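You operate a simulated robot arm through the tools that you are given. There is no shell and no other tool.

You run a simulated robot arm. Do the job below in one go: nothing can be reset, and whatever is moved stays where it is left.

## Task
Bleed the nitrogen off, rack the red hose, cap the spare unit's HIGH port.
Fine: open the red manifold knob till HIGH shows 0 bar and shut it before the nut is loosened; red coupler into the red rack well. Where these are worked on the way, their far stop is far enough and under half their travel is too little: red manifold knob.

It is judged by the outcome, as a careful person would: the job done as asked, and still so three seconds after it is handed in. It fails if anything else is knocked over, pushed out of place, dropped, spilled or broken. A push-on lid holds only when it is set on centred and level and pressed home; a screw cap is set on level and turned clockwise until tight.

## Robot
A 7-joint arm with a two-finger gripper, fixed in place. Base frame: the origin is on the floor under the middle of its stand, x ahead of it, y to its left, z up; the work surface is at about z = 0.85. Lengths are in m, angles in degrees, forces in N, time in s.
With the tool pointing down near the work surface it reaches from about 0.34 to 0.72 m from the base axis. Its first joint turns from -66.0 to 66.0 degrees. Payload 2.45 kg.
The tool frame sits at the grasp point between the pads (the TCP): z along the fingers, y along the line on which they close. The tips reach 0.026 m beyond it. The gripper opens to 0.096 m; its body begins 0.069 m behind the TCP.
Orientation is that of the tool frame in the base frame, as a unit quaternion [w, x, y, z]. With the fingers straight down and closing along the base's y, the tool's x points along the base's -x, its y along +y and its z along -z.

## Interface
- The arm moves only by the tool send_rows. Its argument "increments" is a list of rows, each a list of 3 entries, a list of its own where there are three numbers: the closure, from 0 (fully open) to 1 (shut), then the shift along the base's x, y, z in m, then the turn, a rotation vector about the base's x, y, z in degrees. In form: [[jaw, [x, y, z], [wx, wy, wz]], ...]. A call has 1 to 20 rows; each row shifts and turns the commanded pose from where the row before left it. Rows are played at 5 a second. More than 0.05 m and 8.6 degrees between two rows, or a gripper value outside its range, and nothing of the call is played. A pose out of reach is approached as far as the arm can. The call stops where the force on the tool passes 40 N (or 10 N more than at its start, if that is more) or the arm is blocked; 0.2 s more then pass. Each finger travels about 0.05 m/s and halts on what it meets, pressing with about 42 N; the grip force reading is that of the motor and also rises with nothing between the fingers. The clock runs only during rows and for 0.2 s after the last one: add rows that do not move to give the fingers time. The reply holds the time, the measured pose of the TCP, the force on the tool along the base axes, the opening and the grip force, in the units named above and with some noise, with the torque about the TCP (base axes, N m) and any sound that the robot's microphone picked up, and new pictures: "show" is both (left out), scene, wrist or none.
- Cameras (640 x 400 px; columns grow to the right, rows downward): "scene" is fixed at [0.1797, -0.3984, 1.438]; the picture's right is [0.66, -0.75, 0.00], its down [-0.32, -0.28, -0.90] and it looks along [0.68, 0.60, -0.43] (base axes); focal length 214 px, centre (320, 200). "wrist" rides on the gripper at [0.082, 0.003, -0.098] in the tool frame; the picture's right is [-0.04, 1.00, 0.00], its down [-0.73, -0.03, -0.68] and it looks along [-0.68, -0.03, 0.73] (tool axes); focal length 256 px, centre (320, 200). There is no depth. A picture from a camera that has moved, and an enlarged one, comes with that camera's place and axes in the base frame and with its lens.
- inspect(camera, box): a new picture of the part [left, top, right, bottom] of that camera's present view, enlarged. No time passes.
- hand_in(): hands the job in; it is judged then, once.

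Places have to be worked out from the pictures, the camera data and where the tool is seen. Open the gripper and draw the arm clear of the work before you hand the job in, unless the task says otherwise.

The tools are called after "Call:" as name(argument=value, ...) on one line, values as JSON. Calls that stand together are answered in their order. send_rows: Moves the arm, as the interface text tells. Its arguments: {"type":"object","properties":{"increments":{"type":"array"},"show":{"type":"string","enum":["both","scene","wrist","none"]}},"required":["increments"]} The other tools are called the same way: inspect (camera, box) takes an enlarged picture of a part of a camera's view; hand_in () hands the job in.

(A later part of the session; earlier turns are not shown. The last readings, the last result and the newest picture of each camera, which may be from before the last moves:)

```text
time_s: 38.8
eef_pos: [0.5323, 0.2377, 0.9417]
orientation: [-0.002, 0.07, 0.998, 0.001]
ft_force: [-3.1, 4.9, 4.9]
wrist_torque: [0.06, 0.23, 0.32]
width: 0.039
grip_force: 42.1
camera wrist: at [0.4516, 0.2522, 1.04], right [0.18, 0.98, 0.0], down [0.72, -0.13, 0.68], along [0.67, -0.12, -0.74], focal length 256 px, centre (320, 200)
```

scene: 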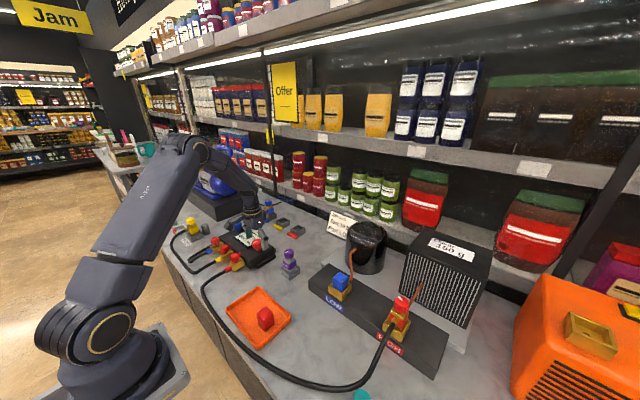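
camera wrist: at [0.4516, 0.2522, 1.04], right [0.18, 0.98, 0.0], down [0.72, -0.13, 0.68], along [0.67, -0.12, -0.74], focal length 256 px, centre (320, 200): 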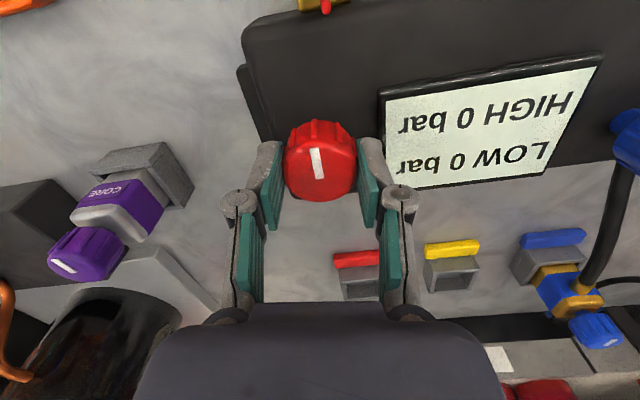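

The torque of 0.32 N m and the mark back near -x show the knob is at its closed stop, with the display at 0 bar. I open the jaws, straighten the tool and rise.

Call:
send_rows(increments=[[0.3, [0, 0, 0], [0, 0, 0]], [0.3, [0, 0, 0], [0, 0, 0]], [0, [0, 0, 0.02], [0, 0, 0]], [0, [0, 0, 0.03], [0, 0, 8]], [0, [0, 0, 0.04], [0, 0, 0]], [0, [0, 0, 0.04], [0, 0, 0]], [0, [0, 0, 0], [0, 0, 0]]])

Call:
inspect(camera="wrist", box=[270, 40, 470, 160])

Call:
inspect(camera="scene", box=[205, 215, 285, 275])

```text
time_s: 40.4
eef_pos: [0.5312, 0.2379, 1.0736]
orientation: [0.0, -0.001, 1.0, 0.0]
ft_force: [-0.3, 0.2, -0.4]
wrist_torque: [-0.02, 0.0, 0.05]
width: 0.0962
grip_force: 0.0
camera wrist: at [0.4504, 0.2412, 1.172], right [0.04, 1.0, 0.0], down [0.73, -0.03, 0.68], along [0.68, -0.03, -0.73], focal length 256 px, centre (320, 200)
```

scene: 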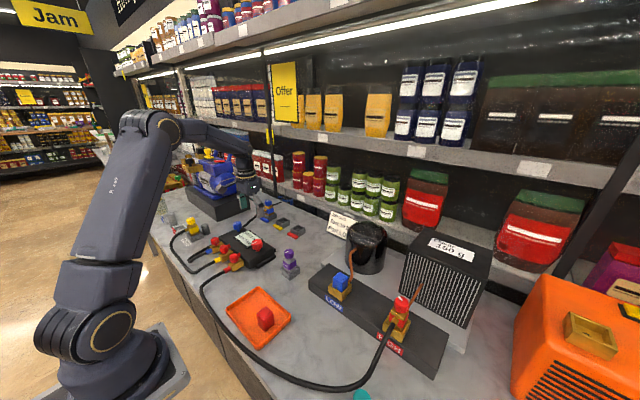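
wrist: 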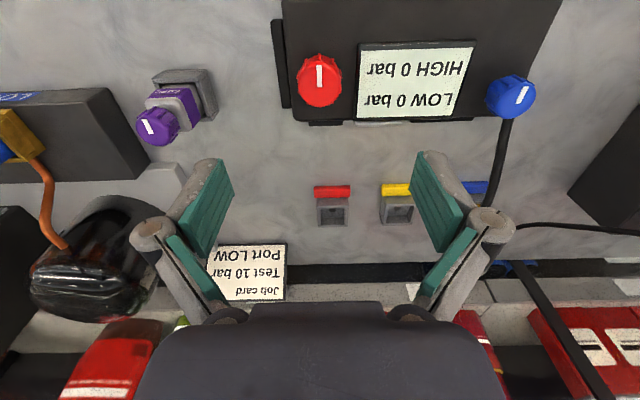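

```text
3.20 times, centred on (370, 100) of wrist
camera zoom: at [0.4504, 0.2412, 1.172], right [0.04, 1.0, 0.0], down [0.73, -0.03, 0.68], along [0.68, -0.03, -0.73], focal length 819 px, centre (160, 520)
```

zoom: 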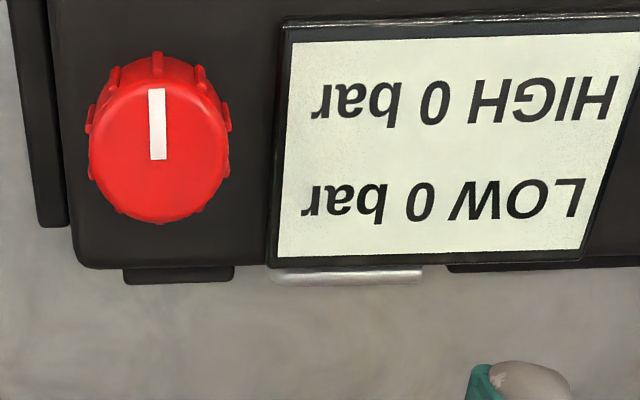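

```text
6.67 times, centred on (245, 245) of scene
camera zoom: at [0.1797, -0.3985, 1.438], right [0.66, -0.75, 0.0], down [-0.32, -0.28, -0.9], along [0.68, 0.6, -0.43], focal length 1430 px, centre (820, -100)
```

zoom: 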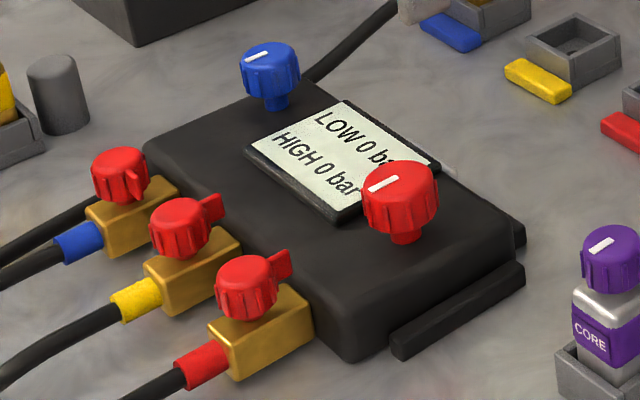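

The knob's mark is back at its closed position and the display shows HIGH 0 bar. Now I rise and travel to the spare unit's HIGH port to look at the coupler nut from close by.

Call:
send_rows(increments=[[0, [0, 0, 0.045], [0, 0, 0]], [0, [0, -0.02, 0.04], [0, 0, 0]], [0, [0, -0.045, 0], [0, 0, 0]], [0, [0, -0.045, 0], [0, 0, 0]], [0, [0, -0.045, 0], [0, 0, 0]], [0, [0, -0.045, 0], [0, 0, 0]], [0, [0, -0.045, 0], [0, 0, 0]], [0, [0, -0.045, 0], [0, 0, 0]], [0, [0, -0.045, 0], [0, 0, 0]], [0, [0, -0.045, 0], [0, 0, 0]], [0, [0, -0.045, 0], [0, 0, 0]], [0, [0, -0.045, 0], [0, 0, 0]], [0, [0, -0.045, 0], [0, 0, 0]], [0, [-0.01, -0.03, 0], [0, 0, 0]], [0, [0, 0, 0], [0, 0, 0]]])

Call:
inspect(camera="wrist", box=[220, 60, 420, 200])

Call:
inspect(camera="scene", box=[360, 270, 440, 350])

```text
time_s: 43.6
eef_pos: [0.5233, -0.3102, 1.1564]
orientation: [0.0, 0.0, 1.0, 0.0]
ft_force: [0.0, 0.5, -0.6]
wrist_torque: [0.01, 0.02, -0.03]
width: 0.0957
grip_force: 0.1
camera wrist: at [0.4425, -0.3067, 1.2545], right [0.04, 1.0, 0.0], down [0.73, -0.03, 0.68], along [0.68, -0.03, -0.73], focal length 256 px, centre (320, 200)
```

scene: 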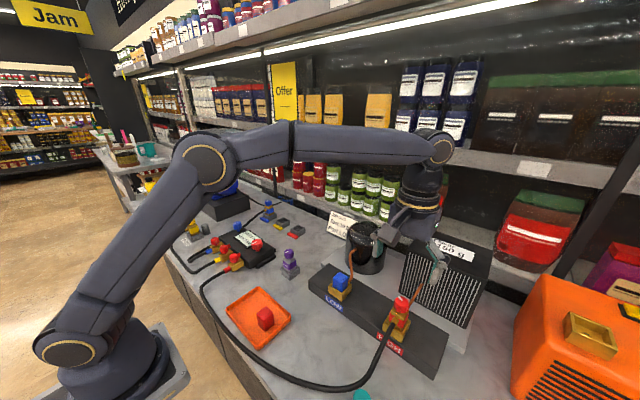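
wrist: 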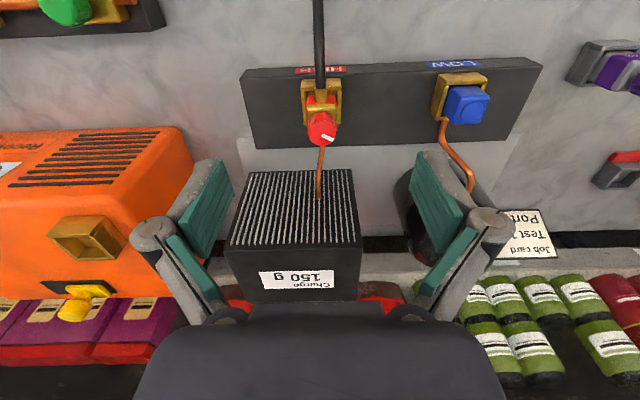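

```text
2.86 times, centred on (320, 130) of wrist
camera zoom: at [0.4425, -0.3067, 1.2545], right [0.04, 1.0, 0.0], down [0.73, -0.03, 0.68], along [0.68, -0.03, -0.73], focal length 731 px, centre (320, 400)
```

zoom: 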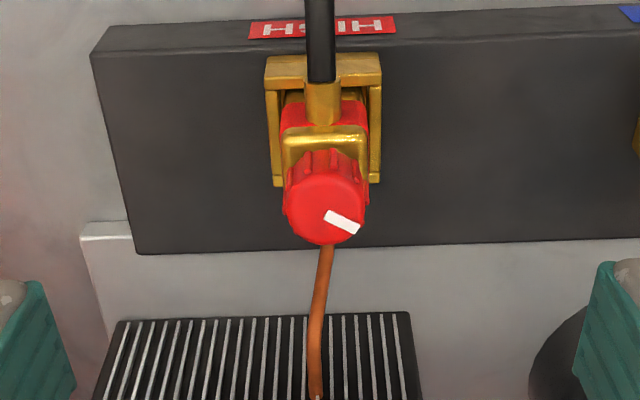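

```text
5.00 times, centred on (400, 310) of scene
camera zoom: at [0.1797, -0.3985, 1.438], right [0.66, -0.75, 0.0], down [-0.32, -0.28, -0.9], along [0.68, 0.6, -0.43], focal length 1072 px, centre (-80, -350)
```

zoom: 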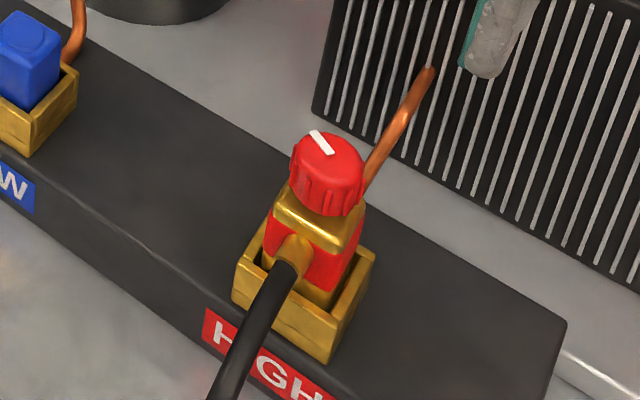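

The coupler nut's top centre triangulates to about (0.58, -0.310, 0.992), diameter about 0.032, with the gold port's rim near z 0.93. I come down to just above it for a closer look.

Call:
send_rows(increments=[[0, [0.02, 0, -0.02], [0, 0, 0]], [0, [0.02, 0, -0.035], [0, 0, 0]], [0, [0.016, 0, -0.035], [0, 0, 0]], [0, [0, 0, -0.025], [0, 0, 0]], [0, [0, 0, 0], [0, 0, 0]]])

Call:
inspect(camera="wrist", box=[230, 60, 410, 240])

Call:
inspect(camera="scene", box=[360, 250, 450, 340])

```text
time_s: 44.8
eef_pos: [0.5767, -0.307, 1.0417]
orientation: [0.0, 0.001, 1.0, 0.0]
ft_force: [-0.2, -0.1, 0.7]
wrist_torque: [0.01, -0.01, 0.02]
width: 0.096
grip_force: 0.0
camera wrist: at [0.497, -0.3048, 1.1396], right [0.04, 1.0, 0.0], down [0.73, -0.03, 0.68], along [0.68, -0.03, -0.73], focal length 256 px, centre (320, 200)
```

scene: 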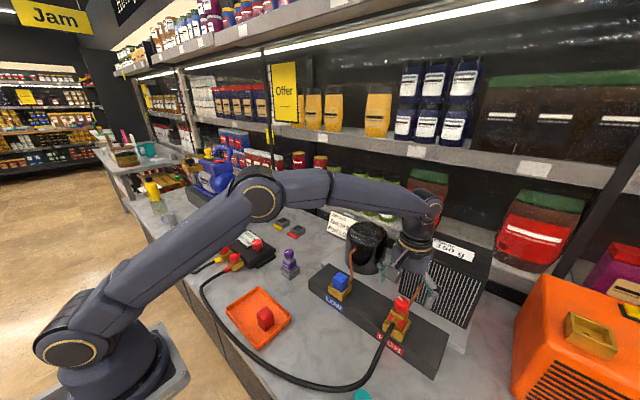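
wrist: 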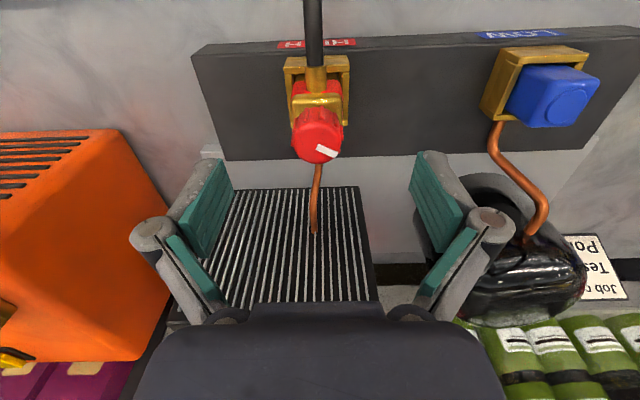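

```text
2.22 times, centred on (320, 150) of wrist
camera zoom: at [0.497, -0.3048, 1.1396], right [0.04, 1.0, 0.0], down [0.73, -0.03, 0.68], along [0.68, -0.03, -0.73], focal length 569 px, centre (320, 311)
```

zoom: 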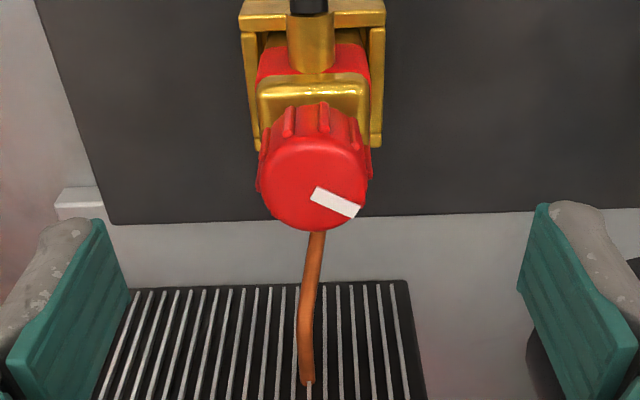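

```text
4.44 times, centred on (405, 295) of scene
camera zoom: at [0.1797, -0.3984, 1.438], right [0.66, -0.75, 0.0], down [-0.32, -0.28, -0.9], along [0.68, 0.6, -0.43], focal length 953 px, centre (-58, -222)
```

zoom: 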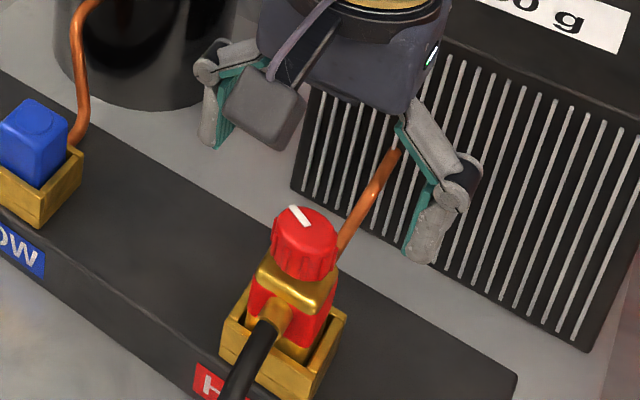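

The nut is at about (0.582, -0.311, 0.993) and the copper pipe rises on its +x side, so I keep the fingers mostly on the ±y sides. I centre over the nut, pre-turn the tool -40°, narrow the jaws a bit and descend partway.

Call:
send_rows(increments=[[0, [0.004, -0.004, 0], [0, 0, -8]], [0, [0, 0, 0], [0, 0, -8]], [0.3, [0, 0, 0], [0, 0, -8]], [0.3, [0, 0, 0], [0, 0, -8]], [0.3, [0, 0, -0.01], [0, 0, -8]], [0.3, [0, 0, -0.01], [0, 0, 0]], [0.3, [0, 0, 0], [0, 0, 0]]])

Call:
inspect(camera="wrist", box=[220, 100, 420, 260])

Call:
inspect(camera="scene", box=[360, 250, 450, 340])

```text
time_s: 46.4
eef_pos: [0.5827, -0.3117, 1.0209]
orientation: [0.001, 0.343, 0.939, 0.001]
ft_force: [-0.4, 0.6, -0.6]
wrist_torque: [-0.02, 0.03, -0.01]
width: 0.0674
grip_force: 0.0
camera wrist: at [0.5224, -0.2563, 1.1196], right [0.67, 0.74, 0.0], down [0.54, -0.49, 0.68], along [0.5, -0.46, -0.73], focal length 256 px, centre (320, 200)
```

scene: 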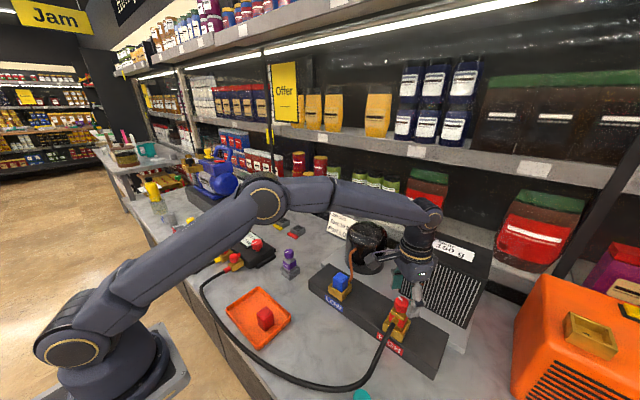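
wrist: 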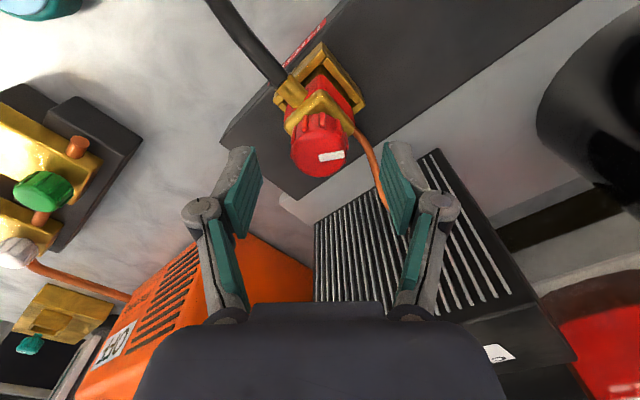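

```text
2.50 times, centred on (320, 180) of wrist
camera zoom: at [0.5224, -0.2563, 1.1196], right [0.67, 0.74, 0.0], down [0.54, -0.49, 0.68], along [0.5, -0.46, -0.73], focal length 640 px, centre (320, 250)
```

zoom: 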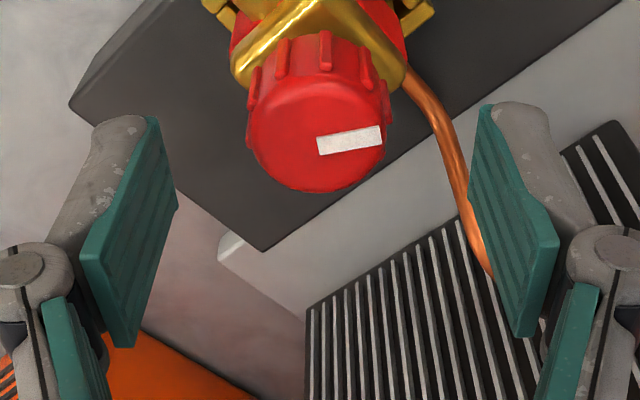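

```text
4.44 times, centred on (405, 295) of scene
camera zoom: at [0.1797, -0.3984, 1.438], right [0.66, -0.75, 0.0], down [-0.32, -0.28, -0.9], along [0.68, 0.6, -0.43], focal length 953 px, centre (-58, -222)
```

zoom: 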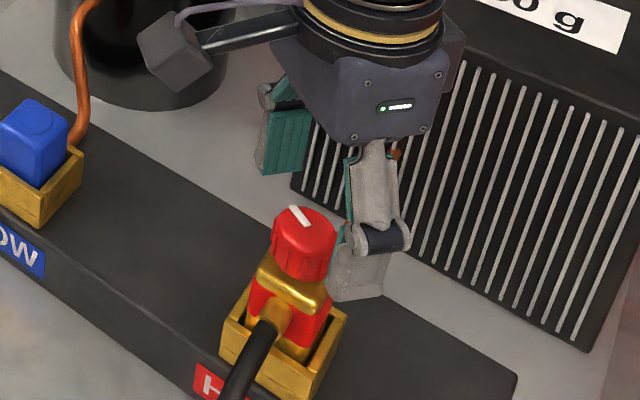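

The nut is centred on the tool axis, and the pipe triangulates below z 0.96, clear of the fingertips at nut height. I descend to straddle the nut and close.

Call:
send_rows(increments=[[0.3, [0, 0, -0.01], [0, 0, 0]], [0.3, [0, 0, -0.01], [0, 0, 0]], [0.3, [0, 0, 0], [0, 0, 0]], [1, [0, 0, 0], [0, 0, 0]], [1, [0, 0, 0], [0, 0, 0]], [1, [0, 0, 0], [0, 0, 0]], [1, [0, 0, 0], [0, 0, 0]]])

Call:
inspect(camera="wrist", box=[220, 100, 420, 260])

Call:
inspect(camera="scene", box=[360, 250, 450, 340])

```text
time_s: 48.0
eef_pos: [0.5819, -0.3118, 1.0006]
orientation: [-0.001, 0.342, 0.94, 0.0]
ft_force: [-0.6, 0.3, 0.2]
wrist_torque: [0.0, 0.02, 0.02]
width: 0.0297
grip_force: 42.0
camera wrist: at [0.5223, -0.2567, 1.0998], right [0.67, 0.74, 0.0], down [0.54, -0.49, 0.68], along [0.5, -0.46, -0.73], focal length 256 px, centre (320, 200)
```

scene: 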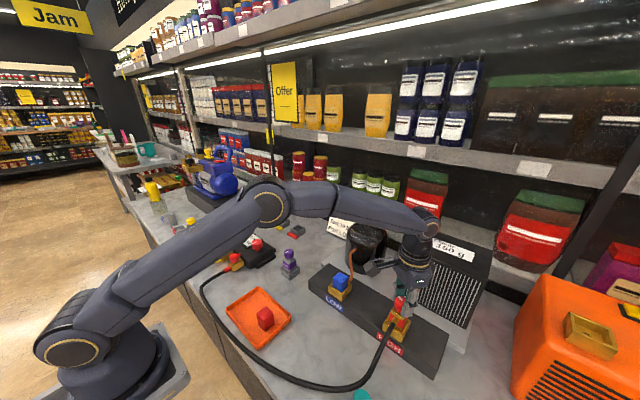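
wrist: 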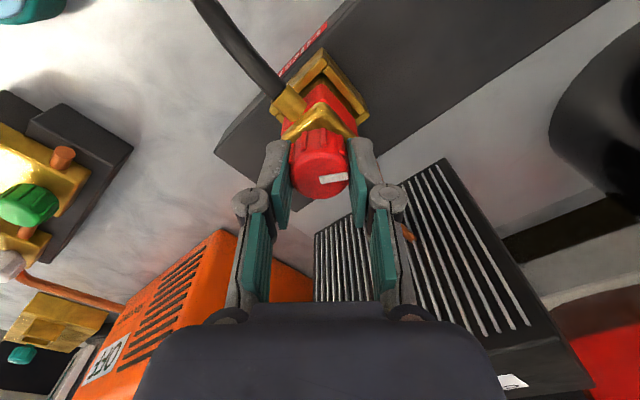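

```text
2.50 times, centred on (320, 180) of wrist
camera zoom: at [0.5223, -0.2567, 1.0998], right [0.67, 0.74, 0.0], down [0.54, -0.49, 0.68], along [0.5, -0.46, -0.73], focal length 640 px, centre (320, 250)
```

zoom: 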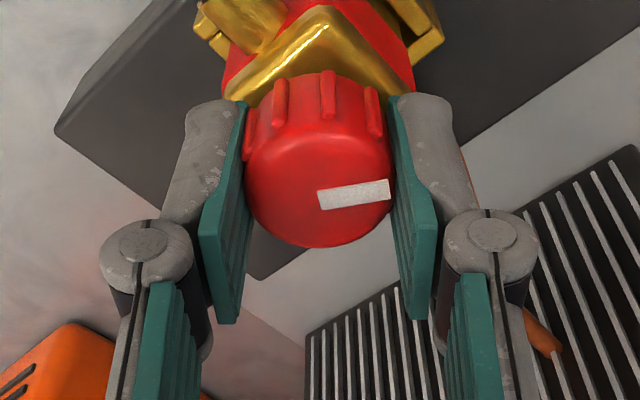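

```text
4.44 times, centred on (405, 295) of scene
camera zoom: at [0.1797, -0.3985, 1.438], right [0.66, -0.75, 0.0], down [-0.32, -0.28, -0.9], along [0.68, 0.6, -0.43], focal length 953 px, centre (-58, -222)
```

zoom: 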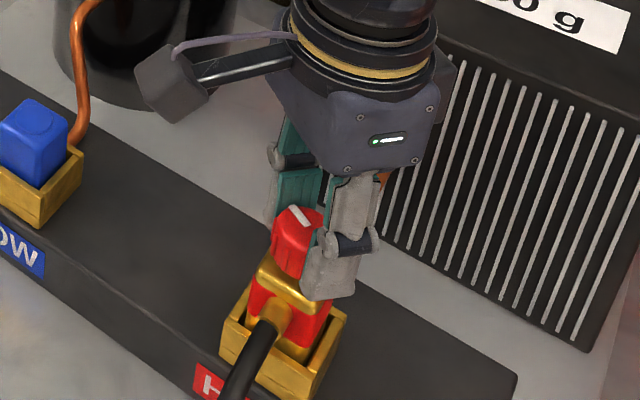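

The nut is gripped (0.030 m). I turn it counter-clockwise to loosen, in stages, watching torque and the mark.

Call:
send_rows(increments=[[1, [0, 0, 0], [0, 0, 8]], [1, [0, 0, 0], [0, 0, 8]], [1, [0, 0, 0], [0, 0, 8]], [1, [0, 0, 0], [0, 0, 8]], [1, [0, 0, 0], [0, 0, 8]], [1, [0, 0, 0], [0, 0, 0]]], show="wrist")

Call:
inspect(camera="wrist", box=[220, 100, 420, 260])

Call:
inspect(camera="scene", box=[360, 250, 450, 340])

```text
time_s: 49.4
eef_pos: [0.5829, -0.3119, 1.0005]
orientation: [0.002, 0.0, 1.0, 0.0]
ft_force: [4.8, 4.6, 6.9]
wrist_torque: [0.35, -0.27, 0.03]
width: 0.0298
grip_force: 41.8
camera wrist: at [0.5013, -0.3084, 1.0996], right [0.04, 1.0, 0.0], down [0.73, -0.03, 0.68], along [0.68, -0.03, -0.73], focal length 256 px, centre (320, 200)
```

wrist: 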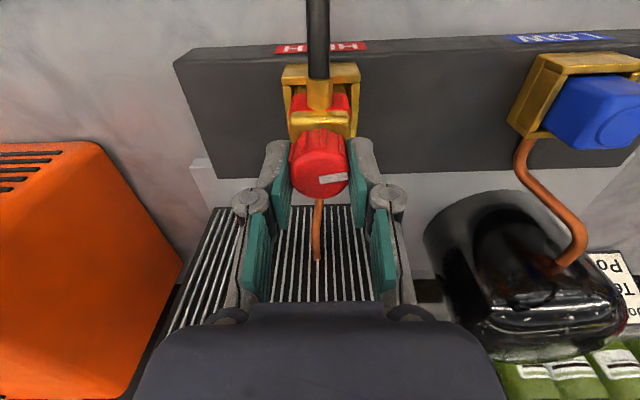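

```text
2.50 times, centred on (320, 180) of wrist
camera zoom: at [0.5013, -0.3084, 1.0996], right [0.04, 1.0, 0.0], down [0.73, -0.03, 0.68], along [0.68, -0.03, -0.73], focal length 640 px, centre (320, 250)
```

zoom: 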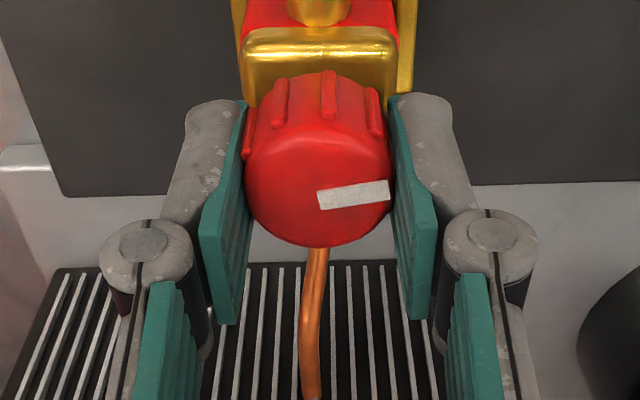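

```text
4.44 times, centred on (405, 295) of scene
camera zoom: at [0.1797, -0.3982, 1.438], right [0.66, -0.75, 0.0], down [-0.32, -0.28, -0.9], along [0.68, 0.6, -0.43], focal length 953 px, centre (-58, -222)
```

zoom: 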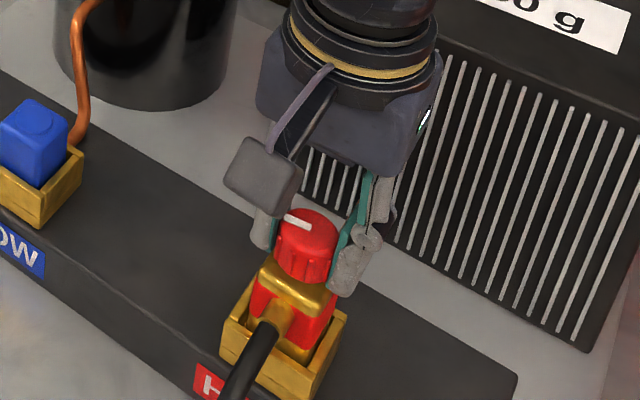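

The nut followed by 40° with little resistance. I continue counter-clockwise.

Call:
send_rows(increments=[[1, [0, 0, 0], [0, 0, 8]], [1, [0, 0, 0], [0, 0, 8]], [1, [0, 0, 0], [0, 0, 8]], [1, [0, 0, 0], [0, 0, 8]], [1, [0, 0, 0], [0, 0, 8]], [1, [0, 0, 0], [0, 0, 8]], [1, [0, 0, 0], [0, 0, 8]], [1, [0, 0, 0], [0, 0, 0]]], show="none")

Call:
inspect(camera="wrist", box=[220, 100, 420, 260])

Call:
inspect(camera="scene", box=[360, 250, 450, 340])

```text
time_s: 51.2
eef_pos: [0.5833, -0.3108, 1.0013]
orientation: [-0.001, -0.471, 0.882, 0.001]
ft_force: [-6.4, 16.3, 13.2]
wrist_torque: [0.95, 0.16, -0.05]
width: 0.03
grip_force: 41.9
```

```text
2.50 times, centred on (320, 180) of wrist
camera zoom: at [0.5345, -0.3765, 1.0999], right [-0.81, 0.59, 0.0], down [0.43, 0.59, 0.68], along [0.4, 0.55, -0.73], focal length 640 px, centre (320, 250)
```

zoom: 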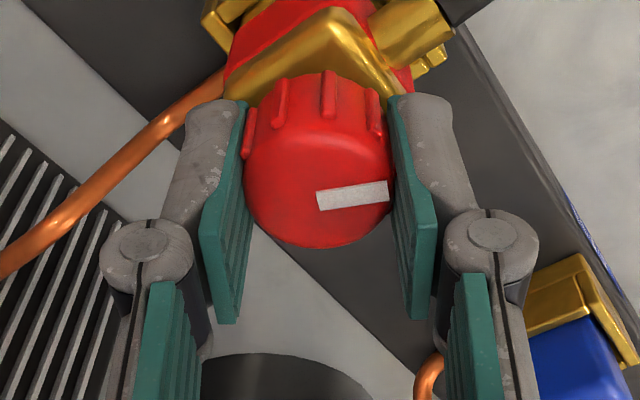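

```text
4.44 times, centred on (405, 295) of scene
camera zoom: at [0.1793, -0.3979, 1.4382], right [0.66, -0.75, 0.0], down [-0.32, -0.28, -0.9], along [0.68, 0.6, -0.43], focal length 953 px, centre (-58, -222)
```

zoom: 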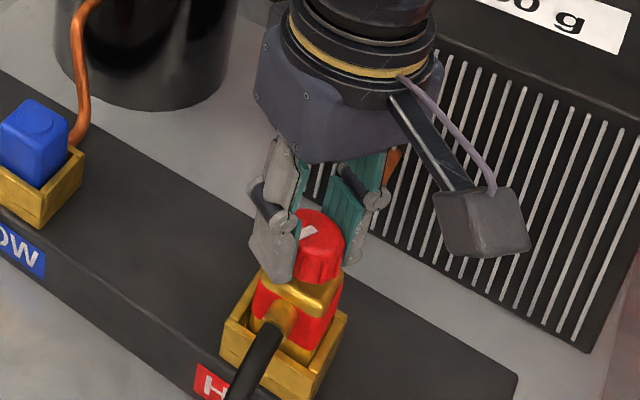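

The nut has turned 96° with no stop yet, but a side load of 17 N built up from slight off-centre grip. I open the jaws, shift about 2.5 mm toward +y, rotate back and look before regripping.

Call:
send_rows(increments=[[0.35, [0, 0, 0], [0, 0, 0]], [0.35, [0, 0, 0], [0, 0, 0]], [0.35, [-0.001, 0.0025, 0], [0, 0, 0]], [0.35, [0, 0, 0], [0, 0, -8]], [0.35, [0, 0, 0], [0, 0, -8]], [0.35, [0, 0, 0], [0, 0, -8]], [0.35, [0, 0, 0], [0, 0, -8]], [0.35, [0, 0, 0], [0, 0, -8]], [0.35, [0, 0, 0], [0, 0, -8]], [0.35, [0, 0, 0], [0, 0, -8]], [0.35, [0, 0, 0], [0, 0, 0]]], show="wrist")

Call:
inspect(camera="wrist", box=[220, 80, 420, 240])

Call:
inspect(camera="scene", box=[360, 250, 450, 340])

```text
time_s: 53.6
eef_pos: [0.5818, -0.3103, 1.0016]
orientation: [0.001, 0.0, 1.0, 0.0]
ft_force: [-0.2, -0.3, 0.6]
wrist_torque: [0.01, 0.01, -0.01]
width: 0.0625
grip_force: 0.1
camera wrist: at [0.5003, -0.3063, 1.1], right [0.04, 1.0, 0.0], down [0.73, -0.03, 0.68], along [0.68, -0.03, -0.73], focal length 256 px, centre (320, 200)
```

wrist: 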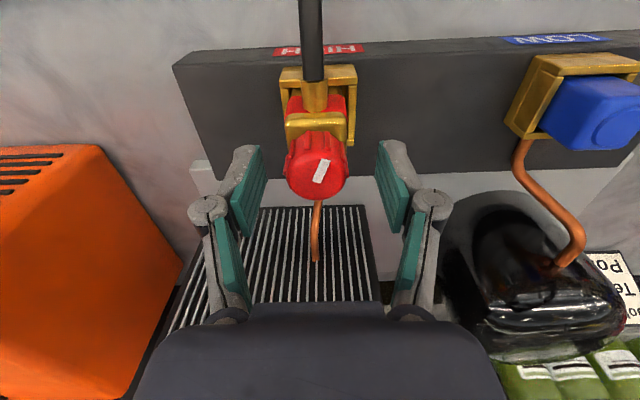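

```text
2.50 times, centred on (320, 160) of wrist
camera zoom: at [0.5003, -0.3063, 1.1], right [0.04, 1.0, 0.0], down [0.73, -0.03, 0.68], along [0.68, -0.03, -0.73], focal length 640 px, centre (320, 300)
```

zoom: 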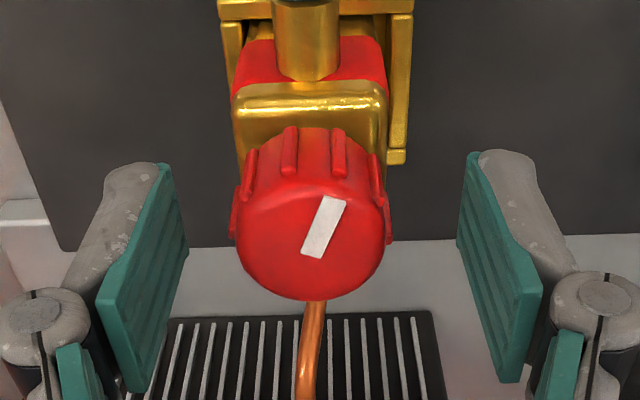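

```text
4.44 times, centred on (405, 295) of scene
camera zoom: at [0.1797, -0.3984, 1.438], right [0.66, -0.75, 0.0], down [-0.32, -0.28, -0.9], along [0.68, 0.6, -0.43], focal length 953 px, centre (-58, -222)
```

zoom: 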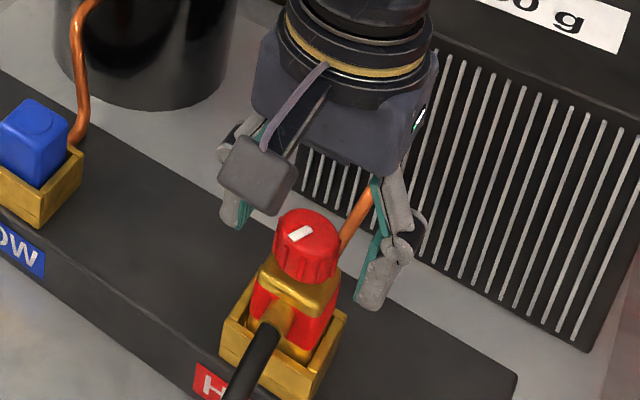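

The nut stayed where it was turned to; its centre is about 2 mm to -y of the tool axis. I re-centre, rotate back to -48°, regrip and turn it further until it is clearly loose or stops.

Call:
send_rows(increments=[[0.35, [0.0005, -0.0018, 0], [0, 0, -8]], [0.35, [0, 0, 0], [0, 0, -8]], [0.35, [0, 0, 0], [0, 0, -8]], [0.35, [0, 0, 0], [0, 0, -8]], [0.35, [0, 0, 0], [0, 0, -8]], [0.35, [0, 0, 0], [0, 0, -8]], [0.35, [0, 0, 0], [0, 0, 0]], [1, [0, 0, 0], [0, 0, 0]], [1, [0, 0, 0], [0, 0, 0]], [1, [0, 0, 0], [0, 0, 0]], [1, [0, 0, 0], [0, 0, 0]]], show="wrist")

Call:
inspect(camera="wrist", box=[220, 80, 420, 240])

```text
time_s: 56.0
eef_pos: [0.5824, -0.3107, 1.0019]
orientation: [0.0, 0.407, 0.913, 0.0]
ft_force: [-1.5, -0.4, 3.5]
wrist_torque: [-0.07, 0.09, -0.01]
width: 0.03
grip_force: 42.3
camera wrist: at [0.53, -0.2486, 1.0997], right [0.77, 0.64, 0.0], down [0.47, -0.56, 0.68], along [0.43, -0.52, -0.73], focal length 256 px, centre (320, 200)
```

wrist: 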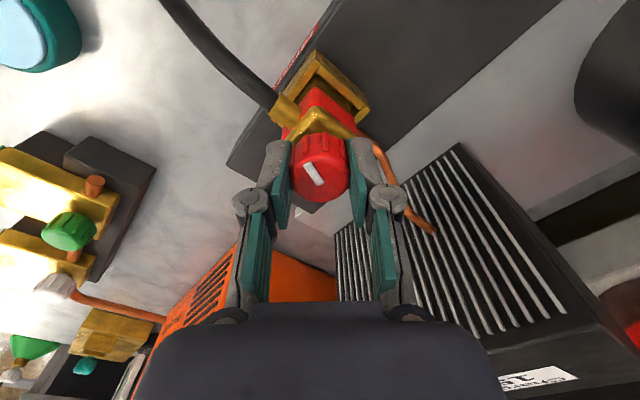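

```text
2.50 times, centred on (320, 160) of wrist
camera zoom: at [0.53, -0.2486, 1.0997], right [0.77, 0.64, 0.0], down [0.47, -0.56, 0.68], along [0.43, -0.52, -0.73], focal length 640 px, centre (320, 300)
```

zoom: 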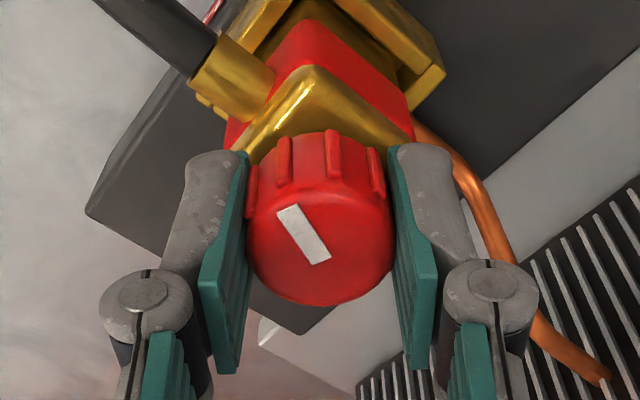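

Regripped cleanly. I turn counter-clockwise another 64°.

Call:
send_rows(increments=[[1, [0, 0, 0], [0, 0, 8]], [1, [0, 0, 0], [0, 0, 8]], [1, [0, 0, 0], [0, 0, 8]], [1, [0, 0, 0], [0, 0, 8]], [1, [0, 0, 0], [0, 0, 8]], [1, [0, 0, 0], [0, 0, 8]], [1, [0, 0, 0], [0, 0, 8]], [1, [0, 0, 0], [0, 0, 8]], [1, [0, 0, 0], [0, 0, 0]]], show="none")

Call:
inspect(camera="wrist", box=[220, 80, 420, 240])

Call:
inspect(camera="scene", box=[360, 250, 450, 340])

```text
time_s: 58.0
eef_pos: [0.5816, -0.3101, 1.0016]
orientation: [0.0, -0.14, 0.99, 0.0]
ft_force: [0.2, 10.0, 0.4]
wrist_torque: [0.66, -0.09, -0.17]
width: 0.0294
grip_force: 41.8
```

```text
2.50 times, centred on (320, 160) of wrist
camera zoom: at [0.5029, -0.3302, 1.0994], right [-0.24, 0.97, 0.0], down [0.71, 0.17, 0.68], along [0.66, 0.16, -0.73], focal length 640 px, centre (320, 300)
```

zoom: 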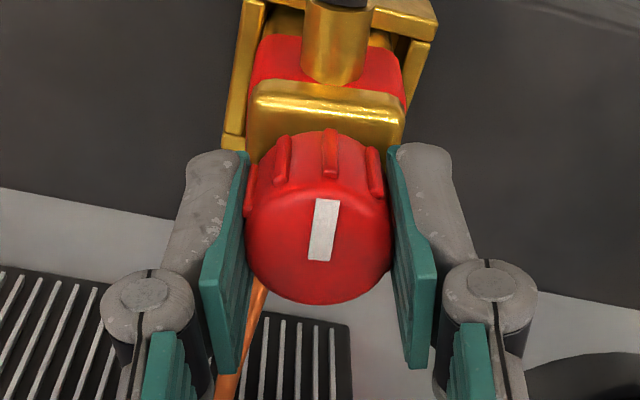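

```text
4.44 times, centred on (405, 295) of scene
camera zoom: at [0.1797, -0.3982, 1.438], right [0.66, -0.75, 0.0], down [-0.32, -0.28, -0.9], along [0.68, 0.6, -0.43], focal length 953 px, centre (-58, -222)
```

zoom: 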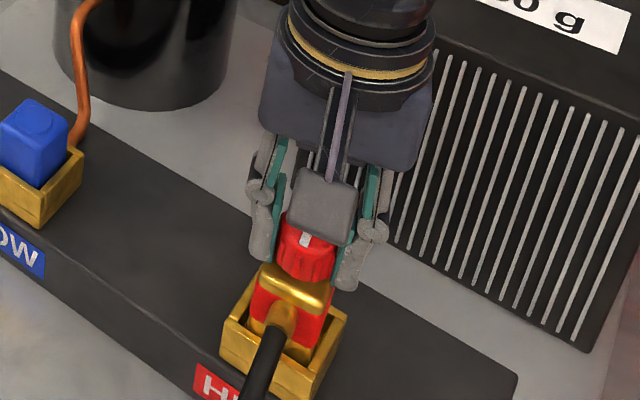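

The jaws slipped on the nut with 0.17 N m and the body yawed slightly in its port: the nut is at its loosened stop (about 120°) and the coupler is free. I open, straighten the tool and look.

Call:
send_rows(increments=[[0.35, [0, 0, 0], [0, 0, 0]], [0.35, [0, 0, 0], [0, 0, 0]], [0, [0, 0, 0.01], [0, 0, -8]], [0, [0, 0, 0.015], [0, 0, -8]], [0, [0, 0, 0.01], [0, 0, 0]], [0, [0, 0, 0], [0, 0, 0]]], show="wrist")

Call:
inspect(camera="wrist", box=[220, 40, 420, 200])

Call:
inspect(camera="scene", box=[360, 260, 450, 350])

```text
time_s: 59.4
eef_pos: [0.5815, -0.3107, 1.0373]
orientation: [0.0, 0.0, 1.0, 0.0]
ft_force: [-0.1, -0.2, 0.3]
wrist_torque: [-0.01, -0.01, 0.02]
width: 0.0958
grip_force: 0.1
camera wrist: at [0.5004, -0.3082, 1.1354], right [0.04, 1.0, 0.0], down [0.73, -0.03, 0.68], along [0.68, -0.03, -0.73], focal length 256 px, centre (320, 200)
```

wrist: 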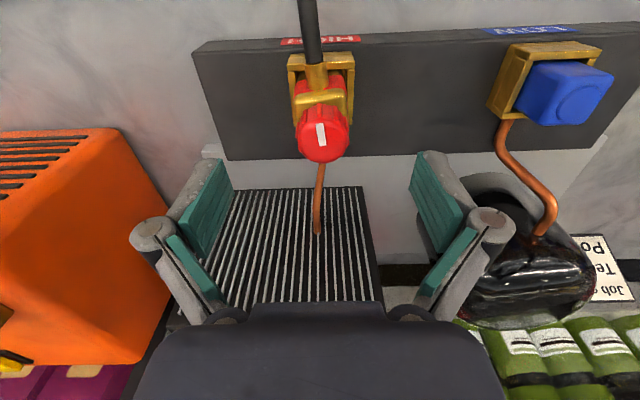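

```text
2.50 times, centred on (320, 120) of wrist
camera zoom: at [0.5004, -0.3082, 1.1354], right [0.04, 1.0, 0.0], down [0.73, -0.03, 0.68], along [0.68, -0.03, -0.73], focal length 640 px, centre (320, 400)
```

zoom: 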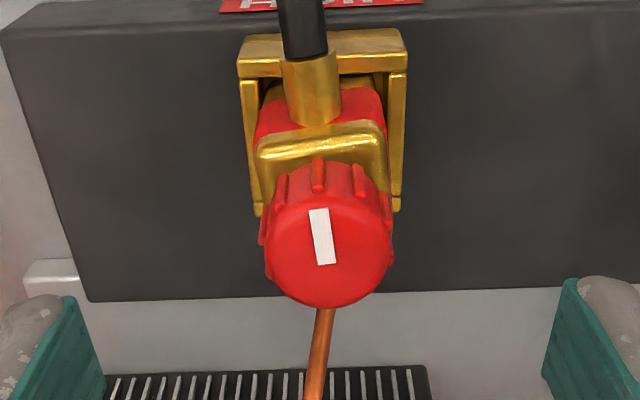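

```text
4.44 times, centred on (405, 305) of scene
camera zoom: at [0.1797, -0.3984, 1.438], right [0.66, -0.75, 0.0], down [-0.32, -0.28, -0.9], along [0.68, 0.6, -0.43], focal length 953 px, centre (-58, -267)
```

zoom: 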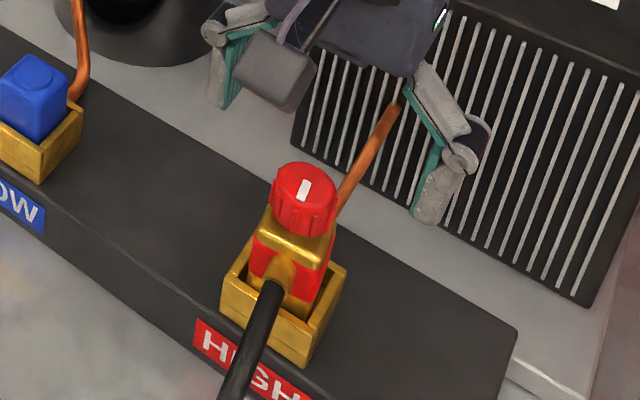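

The coupler is loose in the port. Since the red rack well (about (0.755, 0.247)) lies beyond the straight-down reach, I first test, empty-handed, that a tool tilted outward about 32° can get there, and look at the well up close.

Call:
send_rows(increments=[[0, [0, 0, 0.04], [0, 0, 0]], [0, [0, 0, 0.04], [0, 0, 0]], [0, [0, 0, 0.04], [0, 0, 0]], [0, [0, 0.04, 0.02], [0, -8, 0]], [0, [0, 0.045, 0], [0, -8, 0]], [0, [0, 0.045, 0], [0, -8, 0]], [0, [0, 0.045, 0], [0, -8, 0]], [0, [0.01, 0.045, 0], [0, 0, 0]], [0, [0.01, 0.045, 0], [0, 0, 0]], [0, [0.01, 0.045, 0], [0, 0, 0]], [0, [0.015, 0.045, 0], [0, 0, 0]], [0, [0.015, 0.045, 0], [0, 0, 0]], [0, [0.015, 0.045, 0], [0, 0, 0]], [0, [0.015, 0.045, 0], [0, 0, 0]], [0, [0.015, 0.045, -0.01], [0, 0, 0]], [0, [0.015, 0.02, -0.02], [0, 0, 0]], [0, [0.015, 0, -0.03], [0, 0, 0]], [0, [0, 0, 0], [0, 0, 0]]])

Call:
inspect(camera="wrist", box=[220, 60, 420, 200])

```text
time_s: 63.2
eef_pos: [0.7191, 0.2422, 1.1173]
orientation: [0.275, 0.0, 0.961, 0.0]
ft_force: [0.3, -0.5, 0.5]
wrist_torque: [-0.02, 0.0, -0.04]
width: 0.0958
grip_force: 0.0
camera wrist: at [0.5991, 0.2459, 1.1571], right [0.03, 1.0, 0.02], down [0.26, -0.03, 0.96], along [0.96, -0.03, -0.26], focal length 256 px, centre (320, 200)
```

scene: 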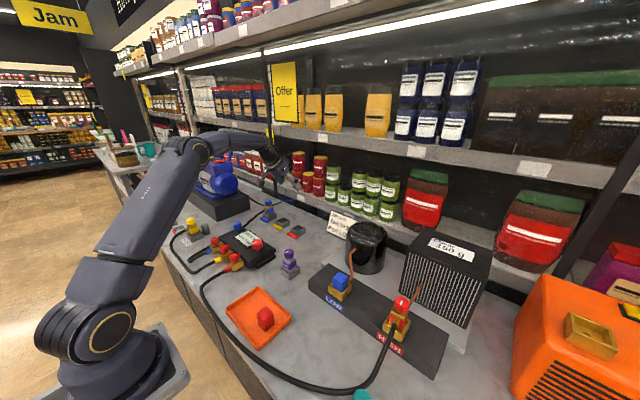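
wrist: 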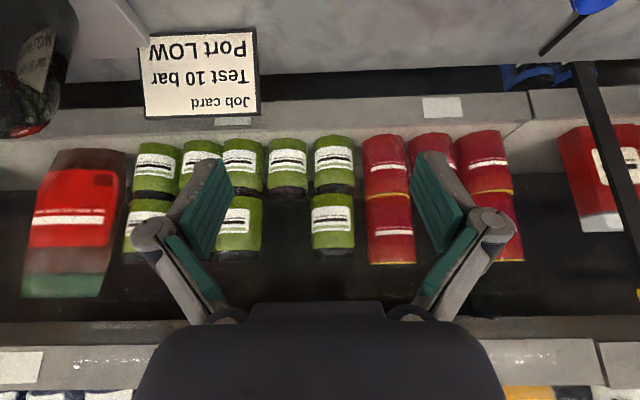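

```text
2.86 times, centred on (320, 130) of wrist
camera zoom: at [0.5991, 0.2459, 1.1571], right [0.03, 1.0, 0.02], down [0.26, -0.03, 0.96], along [0.96, -0.03, -0.26], focal length 731 px, centre (320, 400)
```

zoom: 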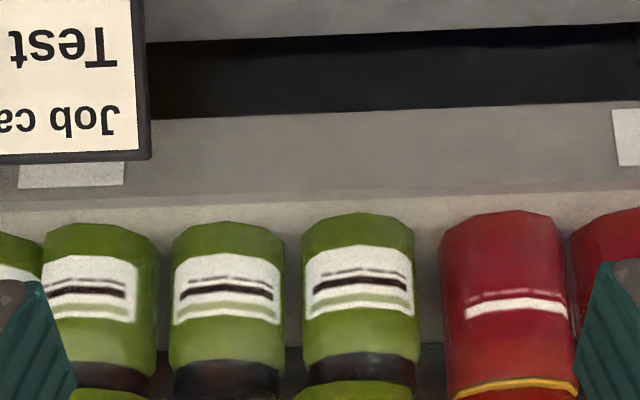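

Reach with the tilt is good so far. I lower toward the position above the red well to confirm it can be reached.

Call:
send_rows(increments=[[0, [0.012, 0.002, -0.03], [0, 0, 0]], [0, [0.012, 0.002, -0.03], [0, 0, 0]], [0, [0.01, 0.002, -0.03], [0, 0, 0]], [0, [0, 0, -0.03], [0, 0, 0]], [0, [0, 0, 0], [0, 0, 0]]])

Call:
inspect(camera="wrist", box=[220, 0, 460, 200])

Call:
inspect(camera="scene", box=[250, 170, 330, 250])

```text
time_s: 64.4
eef_pos: [0.7516, 0.2479, 0.9962]
orientation: [0.275, 0.0, 0.961, 0.0]
ft_force: [0.2, 0.0, -0.4]
wrist_torque: [0.03, 0.02, 0.02]
width: 0.0961
grip_force: 0.1
camera wrist: at [0.6303, 0.2514, 1.0358], right [0.03, 1.0, 0.02], down [0.26, -0.03, 0.96], along [0.96, -0.03, -0.26], focal length 256 px, centre (320, 200)
```

scene: 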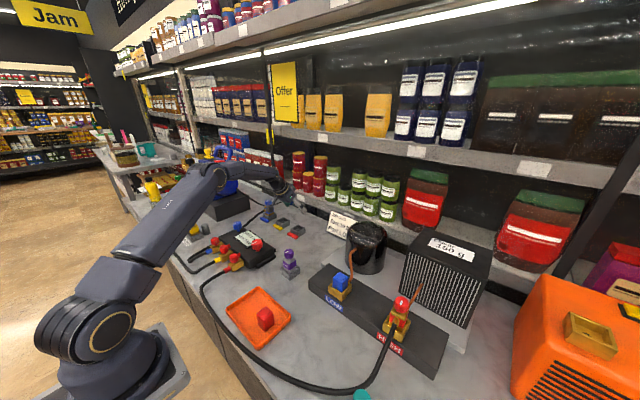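
wrist: 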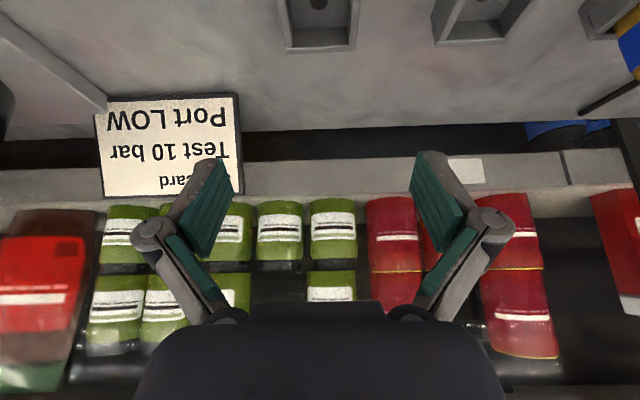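

```text
2.00 times, centred on (340, 100) of wrist
camera zoom: at [0.6303, 0.2514, 1.0358], right [0.03, 1.0, 0.02], down [0.26, -0.03, 0.96], along [0.96, -0.03, -0.26], focal length 512 px, centre (280, 400)
```

zoom: 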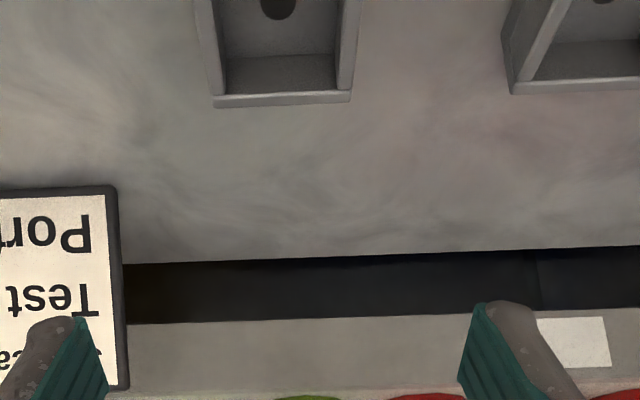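

```text
5.00 times, centred on (290, 210) of scene
camera zoom: at [0.1797, -0.3984, 1.438], right [0.66, -0.75, 0.0], down [-0.32, -0.28, -0.9], along [0.68, 0.6, -0.43], focal length 1072 px, centre (470, 150)
```

zoom: 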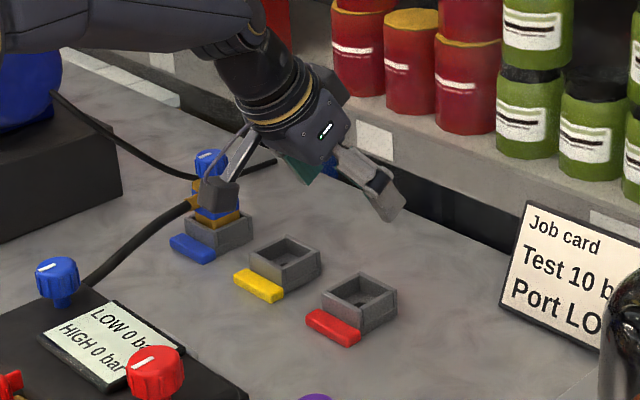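

The tilted tool reaches above the red well, whose centre I now put at about (0.757, 0.249) with the rim at z ≈ 0.88. I test the last part of the descent, to the seated height, with the jaws straddling the well.

Call:
send_rows(increments=[[0, [0.004, 0.001, -0.03], [0, 0, 0]], [0, [0, 0, -0.03], [0, 0, 0]], [0, [0, 0, -0.01], [0, 0, 0]], [0, [0, 0, 0], [0, 0, 0]]])

Call:
inspect(camera="wrist", box=[200, 0, 440, 200])

Call:
inspect(camera="scene", box=[260, 190, 320, 250])

```text
time_s: 65.4
eef_pos: [0.7556, 0.2504, 0.9262]
orientation: [0.275, 0.0, 0.961, 0.0]
ft_force: [-0.1, 0.2, -0.6]
wrist_torque: [0.0, -0.01, 0.02]
width: 0.096
grip_force: 0.0
camera wrist: at [0.6351, 0.2548, 0.9661], right [0.03, 1.0, 0.02], down [0.26, -0.03, 0.96], along [0.96, -0.03, -0.26], focal length 256 px, centre (320, 200)
```

scene: 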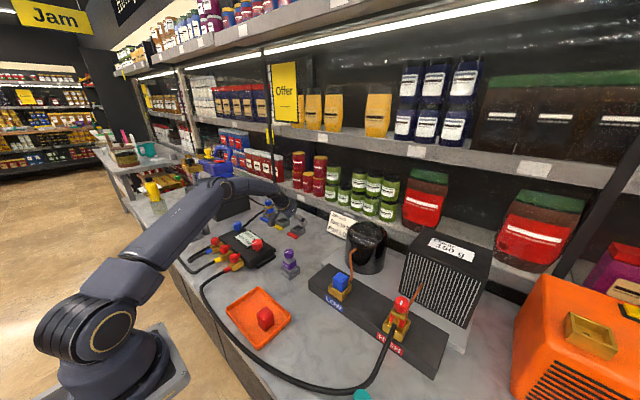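
wrist: 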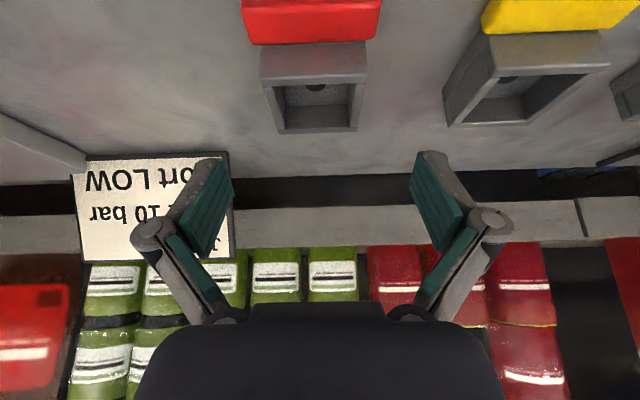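

```text
2.00 times, centred on (320, 100) of wrist
camera zoom: at [0.6351, 0.2548, 0.9661], right [0.03, 1.0, 0.02], down [0.26, -0.03, 0.96], along [0.96, -0.03, -0.26], focal length 512 px, centre (320, 400)
```

zoom: 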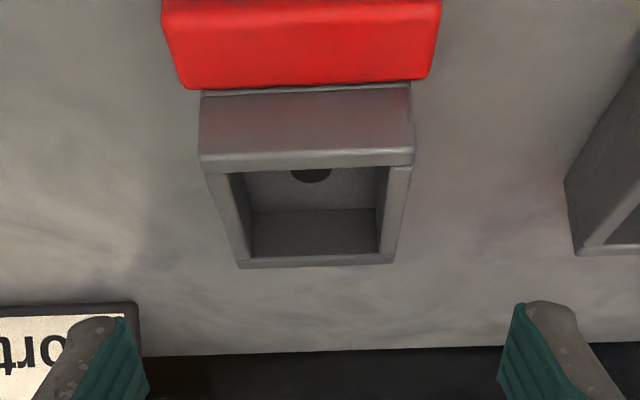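

```text
6.67 times, centred on (290, 220) of scene
camera zoom: at [0.1797, -0.3984, 1.438], right [0.66, -0.75, 0.0], down [-0.32, -0.28, -0.9], along [0.68, 0.6, -0.43], focal length 1430 px, centre (520, 67)
```

zoom: 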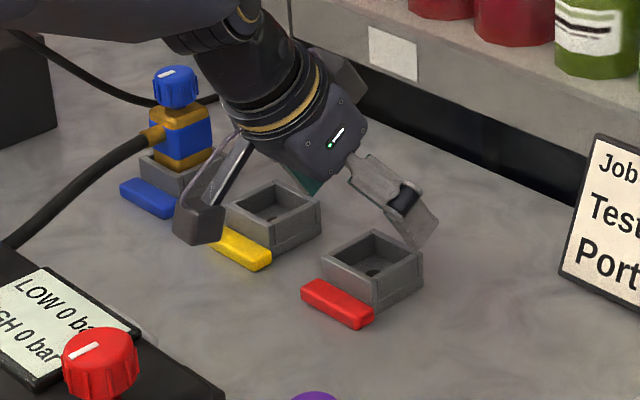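

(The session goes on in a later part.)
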